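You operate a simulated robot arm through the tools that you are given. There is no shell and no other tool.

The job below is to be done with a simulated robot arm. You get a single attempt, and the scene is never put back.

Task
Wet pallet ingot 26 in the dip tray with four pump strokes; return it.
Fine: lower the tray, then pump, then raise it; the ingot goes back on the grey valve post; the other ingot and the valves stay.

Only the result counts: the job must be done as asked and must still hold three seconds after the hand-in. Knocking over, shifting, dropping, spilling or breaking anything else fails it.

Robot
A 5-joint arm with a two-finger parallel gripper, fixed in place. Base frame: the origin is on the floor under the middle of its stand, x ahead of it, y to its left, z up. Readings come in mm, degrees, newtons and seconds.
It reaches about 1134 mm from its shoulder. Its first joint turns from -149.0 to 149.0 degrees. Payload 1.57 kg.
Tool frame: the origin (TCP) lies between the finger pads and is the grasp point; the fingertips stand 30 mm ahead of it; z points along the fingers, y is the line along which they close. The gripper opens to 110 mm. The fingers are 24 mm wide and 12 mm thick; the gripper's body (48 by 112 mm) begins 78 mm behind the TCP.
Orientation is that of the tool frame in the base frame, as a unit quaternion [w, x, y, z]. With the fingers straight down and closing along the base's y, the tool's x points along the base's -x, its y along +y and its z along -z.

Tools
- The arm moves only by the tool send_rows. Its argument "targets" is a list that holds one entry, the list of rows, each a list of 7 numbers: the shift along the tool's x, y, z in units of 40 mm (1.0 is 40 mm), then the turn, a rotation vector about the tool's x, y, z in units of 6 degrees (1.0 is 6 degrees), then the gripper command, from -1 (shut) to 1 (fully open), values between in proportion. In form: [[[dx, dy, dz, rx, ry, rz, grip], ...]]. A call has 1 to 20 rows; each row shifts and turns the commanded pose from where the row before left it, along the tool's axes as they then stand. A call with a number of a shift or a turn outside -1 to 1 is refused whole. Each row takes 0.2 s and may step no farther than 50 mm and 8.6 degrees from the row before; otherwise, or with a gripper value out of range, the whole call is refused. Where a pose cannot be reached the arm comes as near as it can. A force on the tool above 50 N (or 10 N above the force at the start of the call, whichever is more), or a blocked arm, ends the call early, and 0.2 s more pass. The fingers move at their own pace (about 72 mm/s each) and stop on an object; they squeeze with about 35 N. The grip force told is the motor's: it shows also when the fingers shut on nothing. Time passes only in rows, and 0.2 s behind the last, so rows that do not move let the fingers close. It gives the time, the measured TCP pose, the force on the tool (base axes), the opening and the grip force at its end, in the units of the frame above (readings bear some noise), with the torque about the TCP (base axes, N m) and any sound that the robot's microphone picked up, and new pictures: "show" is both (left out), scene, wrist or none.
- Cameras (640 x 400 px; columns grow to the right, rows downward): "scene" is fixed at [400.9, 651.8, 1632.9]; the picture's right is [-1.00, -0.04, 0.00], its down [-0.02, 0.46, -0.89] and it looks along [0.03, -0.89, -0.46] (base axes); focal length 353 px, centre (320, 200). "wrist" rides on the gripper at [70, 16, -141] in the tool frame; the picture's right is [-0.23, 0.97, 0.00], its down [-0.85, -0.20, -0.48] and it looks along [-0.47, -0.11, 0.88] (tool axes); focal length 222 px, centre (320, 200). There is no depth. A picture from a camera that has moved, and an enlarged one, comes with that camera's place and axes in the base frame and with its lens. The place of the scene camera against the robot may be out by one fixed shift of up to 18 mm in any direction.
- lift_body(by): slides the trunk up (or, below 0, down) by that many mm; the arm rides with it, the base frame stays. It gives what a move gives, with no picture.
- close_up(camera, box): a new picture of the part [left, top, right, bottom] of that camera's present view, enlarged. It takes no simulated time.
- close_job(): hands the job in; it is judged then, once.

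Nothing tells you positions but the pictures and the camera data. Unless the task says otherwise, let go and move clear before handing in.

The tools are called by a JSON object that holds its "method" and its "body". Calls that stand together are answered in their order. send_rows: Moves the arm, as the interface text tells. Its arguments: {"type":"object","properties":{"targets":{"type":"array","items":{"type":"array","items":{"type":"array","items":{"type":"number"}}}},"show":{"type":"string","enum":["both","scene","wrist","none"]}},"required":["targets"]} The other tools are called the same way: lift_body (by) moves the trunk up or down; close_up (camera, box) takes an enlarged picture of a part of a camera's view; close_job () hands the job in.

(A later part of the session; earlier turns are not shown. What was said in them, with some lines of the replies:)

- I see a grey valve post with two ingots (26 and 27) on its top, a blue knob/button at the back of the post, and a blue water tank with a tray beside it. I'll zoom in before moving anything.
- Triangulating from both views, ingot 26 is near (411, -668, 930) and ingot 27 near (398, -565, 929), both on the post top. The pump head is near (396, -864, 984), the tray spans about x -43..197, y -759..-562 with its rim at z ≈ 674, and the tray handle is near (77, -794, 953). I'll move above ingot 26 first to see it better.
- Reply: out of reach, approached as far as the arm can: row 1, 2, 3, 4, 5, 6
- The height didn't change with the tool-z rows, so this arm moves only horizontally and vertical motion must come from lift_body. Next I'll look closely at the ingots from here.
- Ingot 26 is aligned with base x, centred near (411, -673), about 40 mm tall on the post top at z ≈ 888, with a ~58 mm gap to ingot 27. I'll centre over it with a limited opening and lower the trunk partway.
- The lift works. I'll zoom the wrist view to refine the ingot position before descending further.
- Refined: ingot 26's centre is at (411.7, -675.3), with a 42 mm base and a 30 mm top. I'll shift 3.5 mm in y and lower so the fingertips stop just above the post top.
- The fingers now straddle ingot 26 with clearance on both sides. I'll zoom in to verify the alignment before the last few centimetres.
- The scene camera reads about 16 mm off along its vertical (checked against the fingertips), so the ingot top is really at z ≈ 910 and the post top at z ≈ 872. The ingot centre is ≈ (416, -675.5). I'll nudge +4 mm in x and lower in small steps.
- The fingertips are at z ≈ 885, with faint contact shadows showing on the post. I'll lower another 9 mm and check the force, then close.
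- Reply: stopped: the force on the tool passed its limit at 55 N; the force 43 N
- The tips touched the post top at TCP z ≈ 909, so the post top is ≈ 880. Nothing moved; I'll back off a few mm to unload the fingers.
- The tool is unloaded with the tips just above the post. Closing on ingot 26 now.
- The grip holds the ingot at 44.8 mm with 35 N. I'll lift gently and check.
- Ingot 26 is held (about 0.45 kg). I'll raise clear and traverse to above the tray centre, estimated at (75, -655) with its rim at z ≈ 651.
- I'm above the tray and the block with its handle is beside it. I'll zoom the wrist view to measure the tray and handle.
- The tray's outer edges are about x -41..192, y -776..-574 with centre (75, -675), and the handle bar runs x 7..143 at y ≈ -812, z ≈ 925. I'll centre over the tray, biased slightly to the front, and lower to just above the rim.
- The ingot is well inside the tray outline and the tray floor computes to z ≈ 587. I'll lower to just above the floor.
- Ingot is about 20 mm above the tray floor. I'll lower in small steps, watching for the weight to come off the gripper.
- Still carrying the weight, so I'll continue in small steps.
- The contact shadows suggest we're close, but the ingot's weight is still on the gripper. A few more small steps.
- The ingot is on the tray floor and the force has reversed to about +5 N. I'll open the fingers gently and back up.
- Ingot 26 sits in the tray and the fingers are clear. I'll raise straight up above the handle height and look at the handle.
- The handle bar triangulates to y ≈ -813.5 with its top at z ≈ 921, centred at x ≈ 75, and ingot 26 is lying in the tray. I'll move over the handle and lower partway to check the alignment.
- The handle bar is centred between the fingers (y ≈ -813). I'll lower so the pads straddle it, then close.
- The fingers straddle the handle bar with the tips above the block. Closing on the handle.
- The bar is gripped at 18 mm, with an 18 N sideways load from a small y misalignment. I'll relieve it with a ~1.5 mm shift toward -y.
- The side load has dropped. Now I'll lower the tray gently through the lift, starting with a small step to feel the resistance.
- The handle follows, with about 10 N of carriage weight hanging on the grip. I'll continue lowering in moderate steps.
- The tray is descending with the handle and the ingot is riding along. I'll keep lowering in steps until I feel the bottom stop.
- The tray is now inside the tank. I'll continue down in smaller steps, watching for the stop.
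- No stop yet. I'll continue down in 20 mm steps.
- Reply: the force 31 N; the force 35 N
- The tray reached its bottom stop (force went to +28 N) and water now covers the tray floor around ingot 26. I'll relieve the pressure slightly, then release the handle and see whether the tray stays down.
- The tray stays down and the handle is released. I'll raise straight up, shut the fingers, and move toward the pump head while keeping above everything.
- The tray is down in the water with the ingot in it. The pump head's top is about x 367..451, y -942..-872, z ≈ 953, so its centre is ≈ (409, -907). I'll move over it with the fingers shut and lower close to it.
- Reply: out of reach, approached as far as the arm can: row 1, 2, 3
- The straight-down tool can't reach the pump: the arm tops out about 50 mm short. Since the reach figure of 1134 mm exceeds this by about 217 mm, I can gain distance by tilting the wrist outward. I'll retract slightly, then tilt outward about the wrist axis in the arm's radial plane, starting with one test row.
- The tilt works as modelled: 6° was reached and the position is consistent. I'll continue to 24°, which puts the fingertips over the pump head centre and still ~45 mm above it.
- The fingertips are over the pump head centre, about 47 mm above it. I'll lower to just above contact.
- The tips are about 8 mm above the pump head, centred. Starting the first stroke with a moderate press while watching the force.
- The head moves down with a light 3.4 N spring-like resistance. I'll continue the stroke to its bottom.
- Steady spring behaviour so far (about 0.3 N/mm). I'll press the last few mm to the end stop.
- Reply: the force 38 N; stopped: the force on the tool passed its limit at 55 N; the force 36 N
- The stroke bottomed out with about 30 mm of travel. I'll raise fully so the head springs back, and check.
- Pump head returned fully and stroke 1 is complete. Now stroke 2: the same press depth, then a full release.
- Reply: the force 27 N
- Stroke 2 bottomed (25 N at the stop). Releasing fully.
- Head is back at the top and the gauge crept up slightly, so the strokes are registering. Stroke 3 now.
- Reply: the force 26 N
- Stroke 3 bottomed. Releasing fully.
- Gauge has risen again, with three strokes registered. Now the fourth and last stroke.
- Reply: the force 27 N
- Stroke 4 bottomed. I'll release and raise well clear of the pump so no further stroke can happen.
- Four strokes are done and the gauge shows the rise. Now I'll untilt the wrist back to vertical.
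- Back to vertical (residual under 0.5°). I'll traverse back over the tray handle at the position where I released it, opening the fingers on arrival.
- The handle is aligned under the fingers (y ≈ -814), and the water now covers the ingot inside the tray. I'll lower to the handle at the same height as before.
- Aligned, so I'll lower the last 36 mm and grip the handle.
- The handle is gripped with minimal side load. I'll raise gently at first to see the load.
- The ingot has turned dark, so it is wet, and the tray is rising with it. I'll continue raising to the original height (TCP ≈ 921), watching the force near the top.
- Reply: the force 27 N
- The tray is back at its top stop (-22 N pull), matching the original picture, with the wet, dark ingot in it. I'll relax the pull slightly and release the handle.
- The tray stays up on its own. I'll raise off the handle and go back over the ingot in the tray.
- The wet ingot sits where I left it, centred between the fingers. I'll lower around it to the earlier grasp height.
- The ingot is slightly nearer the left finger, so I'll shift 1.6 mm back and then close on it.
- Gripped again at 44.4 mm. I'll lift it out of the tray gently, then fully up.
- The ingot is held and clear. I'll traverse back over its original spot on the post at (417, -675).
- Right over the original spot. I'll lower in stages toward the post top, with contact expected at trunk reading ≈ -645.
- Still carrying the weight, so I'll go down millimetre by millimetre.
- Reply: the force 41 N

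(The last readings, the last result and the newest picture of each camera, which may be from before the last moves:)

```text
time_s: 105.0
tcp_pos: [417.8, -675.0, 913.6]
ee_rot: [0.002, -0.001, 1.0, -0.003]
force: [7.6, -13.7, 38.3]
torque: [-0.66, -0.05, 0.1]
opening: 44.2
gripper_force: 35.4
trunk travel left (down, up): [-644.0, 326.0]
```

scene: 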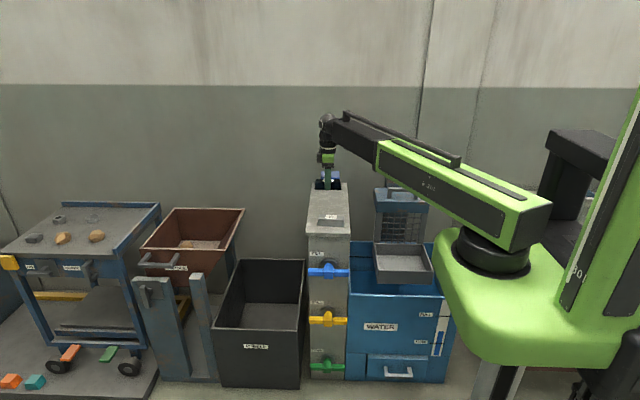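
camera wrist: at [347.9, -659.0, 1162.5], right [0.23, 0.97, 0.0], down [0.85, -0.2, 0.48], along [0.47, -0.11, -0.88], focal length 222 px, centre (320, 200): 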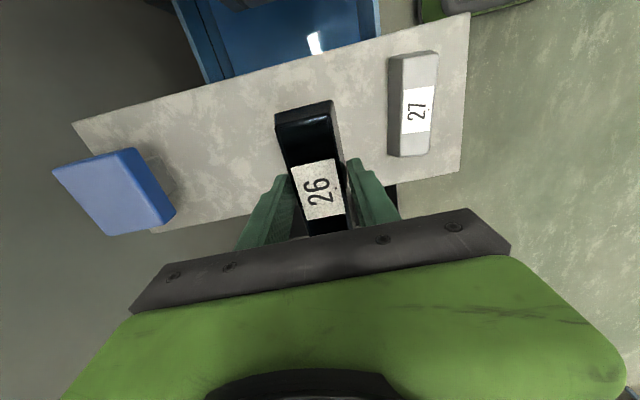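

The ingot is on the post. I'll ease the pressure by 1.5 mm, then release.

{"method": "lift_body", "body": {"by": 1.5}}

{"method": "send_rows", "body": {"targets": [[[0, 0, 0, 0, 0, 0, -0.1], [0, 0, 0, 0, 0, 0, 0.2], [0, 0, 0, 0, 0, 0, 0.45], [0, 0, 0, 0, 0, 0, 0.45]]], "show": "both"}}

{"method": "close_up", "body": {"camera": "scene", "box": [300, 160, 360, 240]}}

```text
time_s: 105.5
tcp_pos: [418.0, -675.7, 913.1]
ee_rot: [0.001, -0.001, 1.0, -0.001]
force: [3.0, -3.7, 13.7]
torque: [-0.47, -0.76, -0.16]
opening: 44.3
gripper_force: 34.8
trunk travel left (down, up): [-646.0, 324.0]
```

```text
time_s: 106.5
tcp_pos: [417.3, -676.2, 912.2]
ee_rot: [0.002, 0.0, 1.0, 0.0]
force: [0.4, -0.8, 0.5]
torque: [0.03, 0.0, 0.02]
opening: 79.5
gripper_force: 0.1
trunk travel left (down, up): [-646.0, 324.0]
camera wrist: at [347.7, -658.8, 1053.6], right [0.23, 0.97, 0.0], down [0.85, -0.2, 0.48], along [0.47, -0.11, -0.88], focal length 222 px, centre (320, 200)
```

scene: 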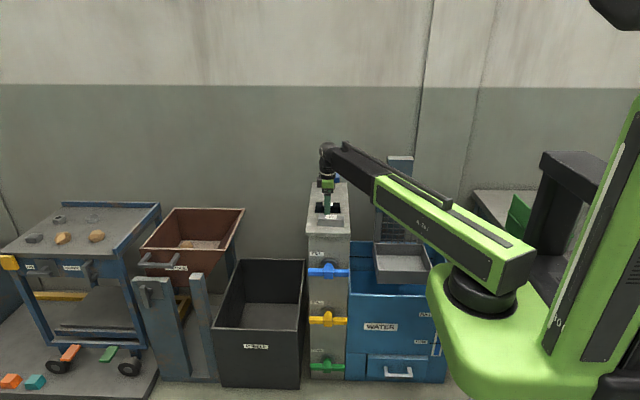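
wrist: 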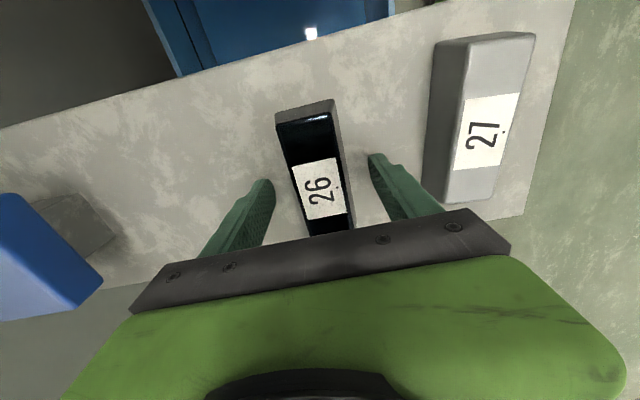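

```text
5.00 times, centred on (330, 200) of scene
camera zoom: at [400.9, 651.8, 1632.9], right [-1.0, -0.04, 0.0], down [-0.02, 0.46, -0.89], along [0.03, -0.89, -0.46], focal length 1767 px, centre (270, 200)
```

zoom: 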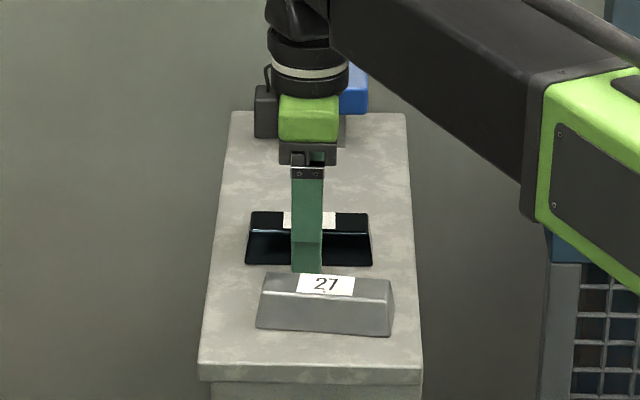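

Ingot 26 is back in its original place, and ingot 27 is untouched. I'll raise clear and do a final check of everything.

{"method": "lift_body", "body": {"by": 200}}

{"method": "send_rows", "body": {"targets": [[[0.3, 0.8, 0, 0, 0, 0, 0.45], [0.3, 0.8, 0, 0, 0, 0, 0.45], [0.3, 0.8, 0, 0, 0, 0, 0.45], [0.3, 0.8, 0, 0, 0, 0, 0.45], [0, 0, 0, 0, 0, 0, 0.45]]], "show": "both"}}

{"method": "close_up", "body": {"camera": "scene", "box": [290, 140, 480, 260]}}

{"method": "close_up", "body": {"camera": "scene", "box": [290, 240, 480, 390]}}

```text
time_s: 108.7
tcp_pos: [417.2, -676.6, 1114.4]
ee_rot: [0.002, 0.001, 1.0, -0.001]
force: [-0.1, -0.9, 0.8]
torque: [0.02, 0.0, 0.0]
opening: 79.8
gripper_force: 0.1
trunk travel left (down, up): [-846.0, 124.0]
```

```text
time_s: 109.9
tcp_pos: [369.2, -547.0, 1111.8]
ee_rot: [0.002, 0.0, 1.0, 0.0]
force: [0.4, 0.6, 0.3]
torque: [-0.02, -0.02, -0.03]
opening: 79.8
gripper_force: 0.1
trunk travel left (down, up): [-846.0, 124.0]
camera wrist: at [298.8, -530.9, 1253.5], right [0.23, 0.97, 0.0], down [0.85, -0.2, 0.48], along [0.47, -0.11, -0.88], focal length 222 px, centre (320, 200)
```

scene: 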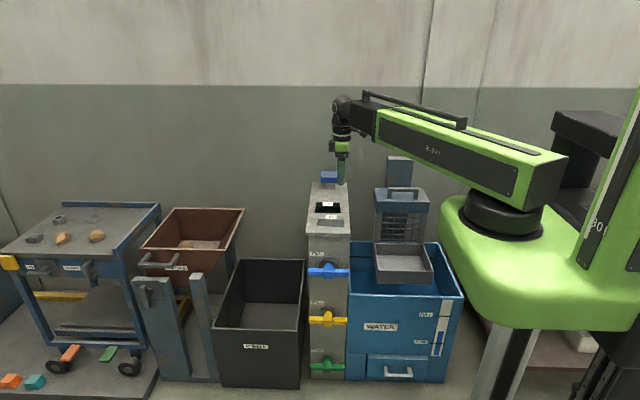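
wrist: 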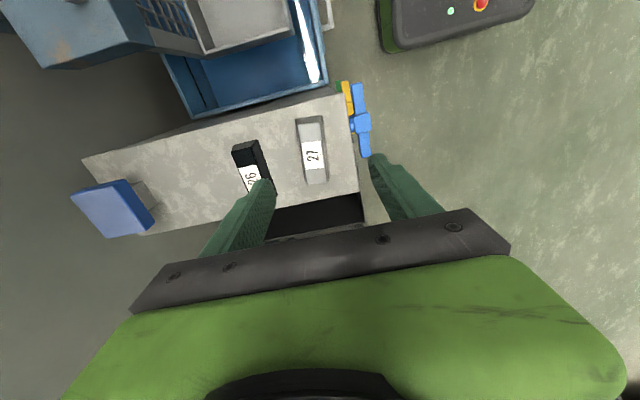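

```text
3.33 times, centred on (385, 200) of scene
camera zoom: at [400.9, 651.8, 1632.9], right [-1.0, -0.04, 0.0], down [-0.02, 0.46, -0.89], along [0.03, -0.89, -0.46], focal length 1178 px, centre (103, 200)
```

zoom: 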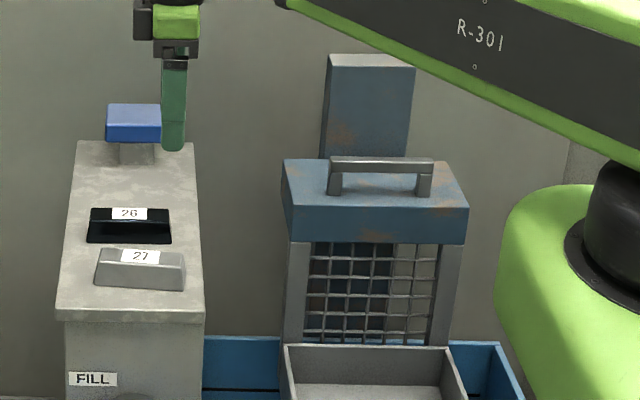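

```text
2.67 times, centred on (385, 315) of scene
camera zoom: at [400.9, 651.8, 1632.9], right [-1.0, -0.04, 0.0], down [-0.02, 0.46, -0.89], along [0.03, -0.89, -0.46], focal length 942 px, centre (147, -107)
```

zoom: 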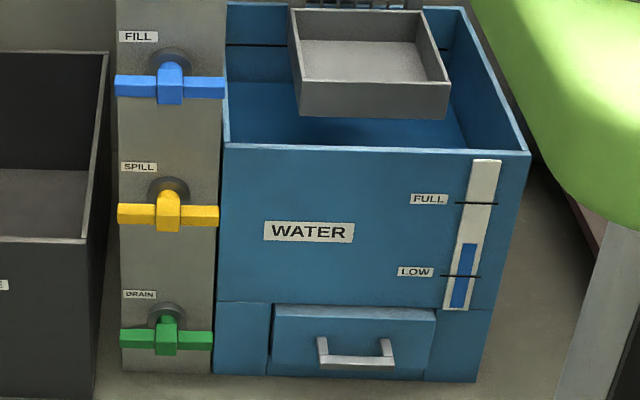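

The final pictures show wet ingot 26 back on the grey post in its original spot. Ingot 27 and the three valves are unchanged, the tray is at its top position, the pump head is up after four strokes, and the gripper is open and clear. Handing in.

{"method": "close_job", "body": {}}

```text
The job is handed in.
```

Ingot 26 has been wetted in the dip tray with four pump strokes and is back in its original spot on the grey valve post. I have handed the job in but have not seen the verdict.

- **Order:** I put the ingot in the tray, lowered the tray to its bottom stop, pumped, then raised it to its top stop. The tray stays up on its own.
- **Pump strokes:** Each of the four strokes went to the bottom stop and fully back up. The water gauge rose as I pumped, and the ingot came out dark.
- **Everything else:** In the final pictures, ingot 27, the three valves, the tray and the pump head look the same as at the start. The gripper is open and clear of the post.

On the first descent the fingertips touched the post top at about 55 N, which stopped the arm. Nothing moved, and I backed off before gripping.
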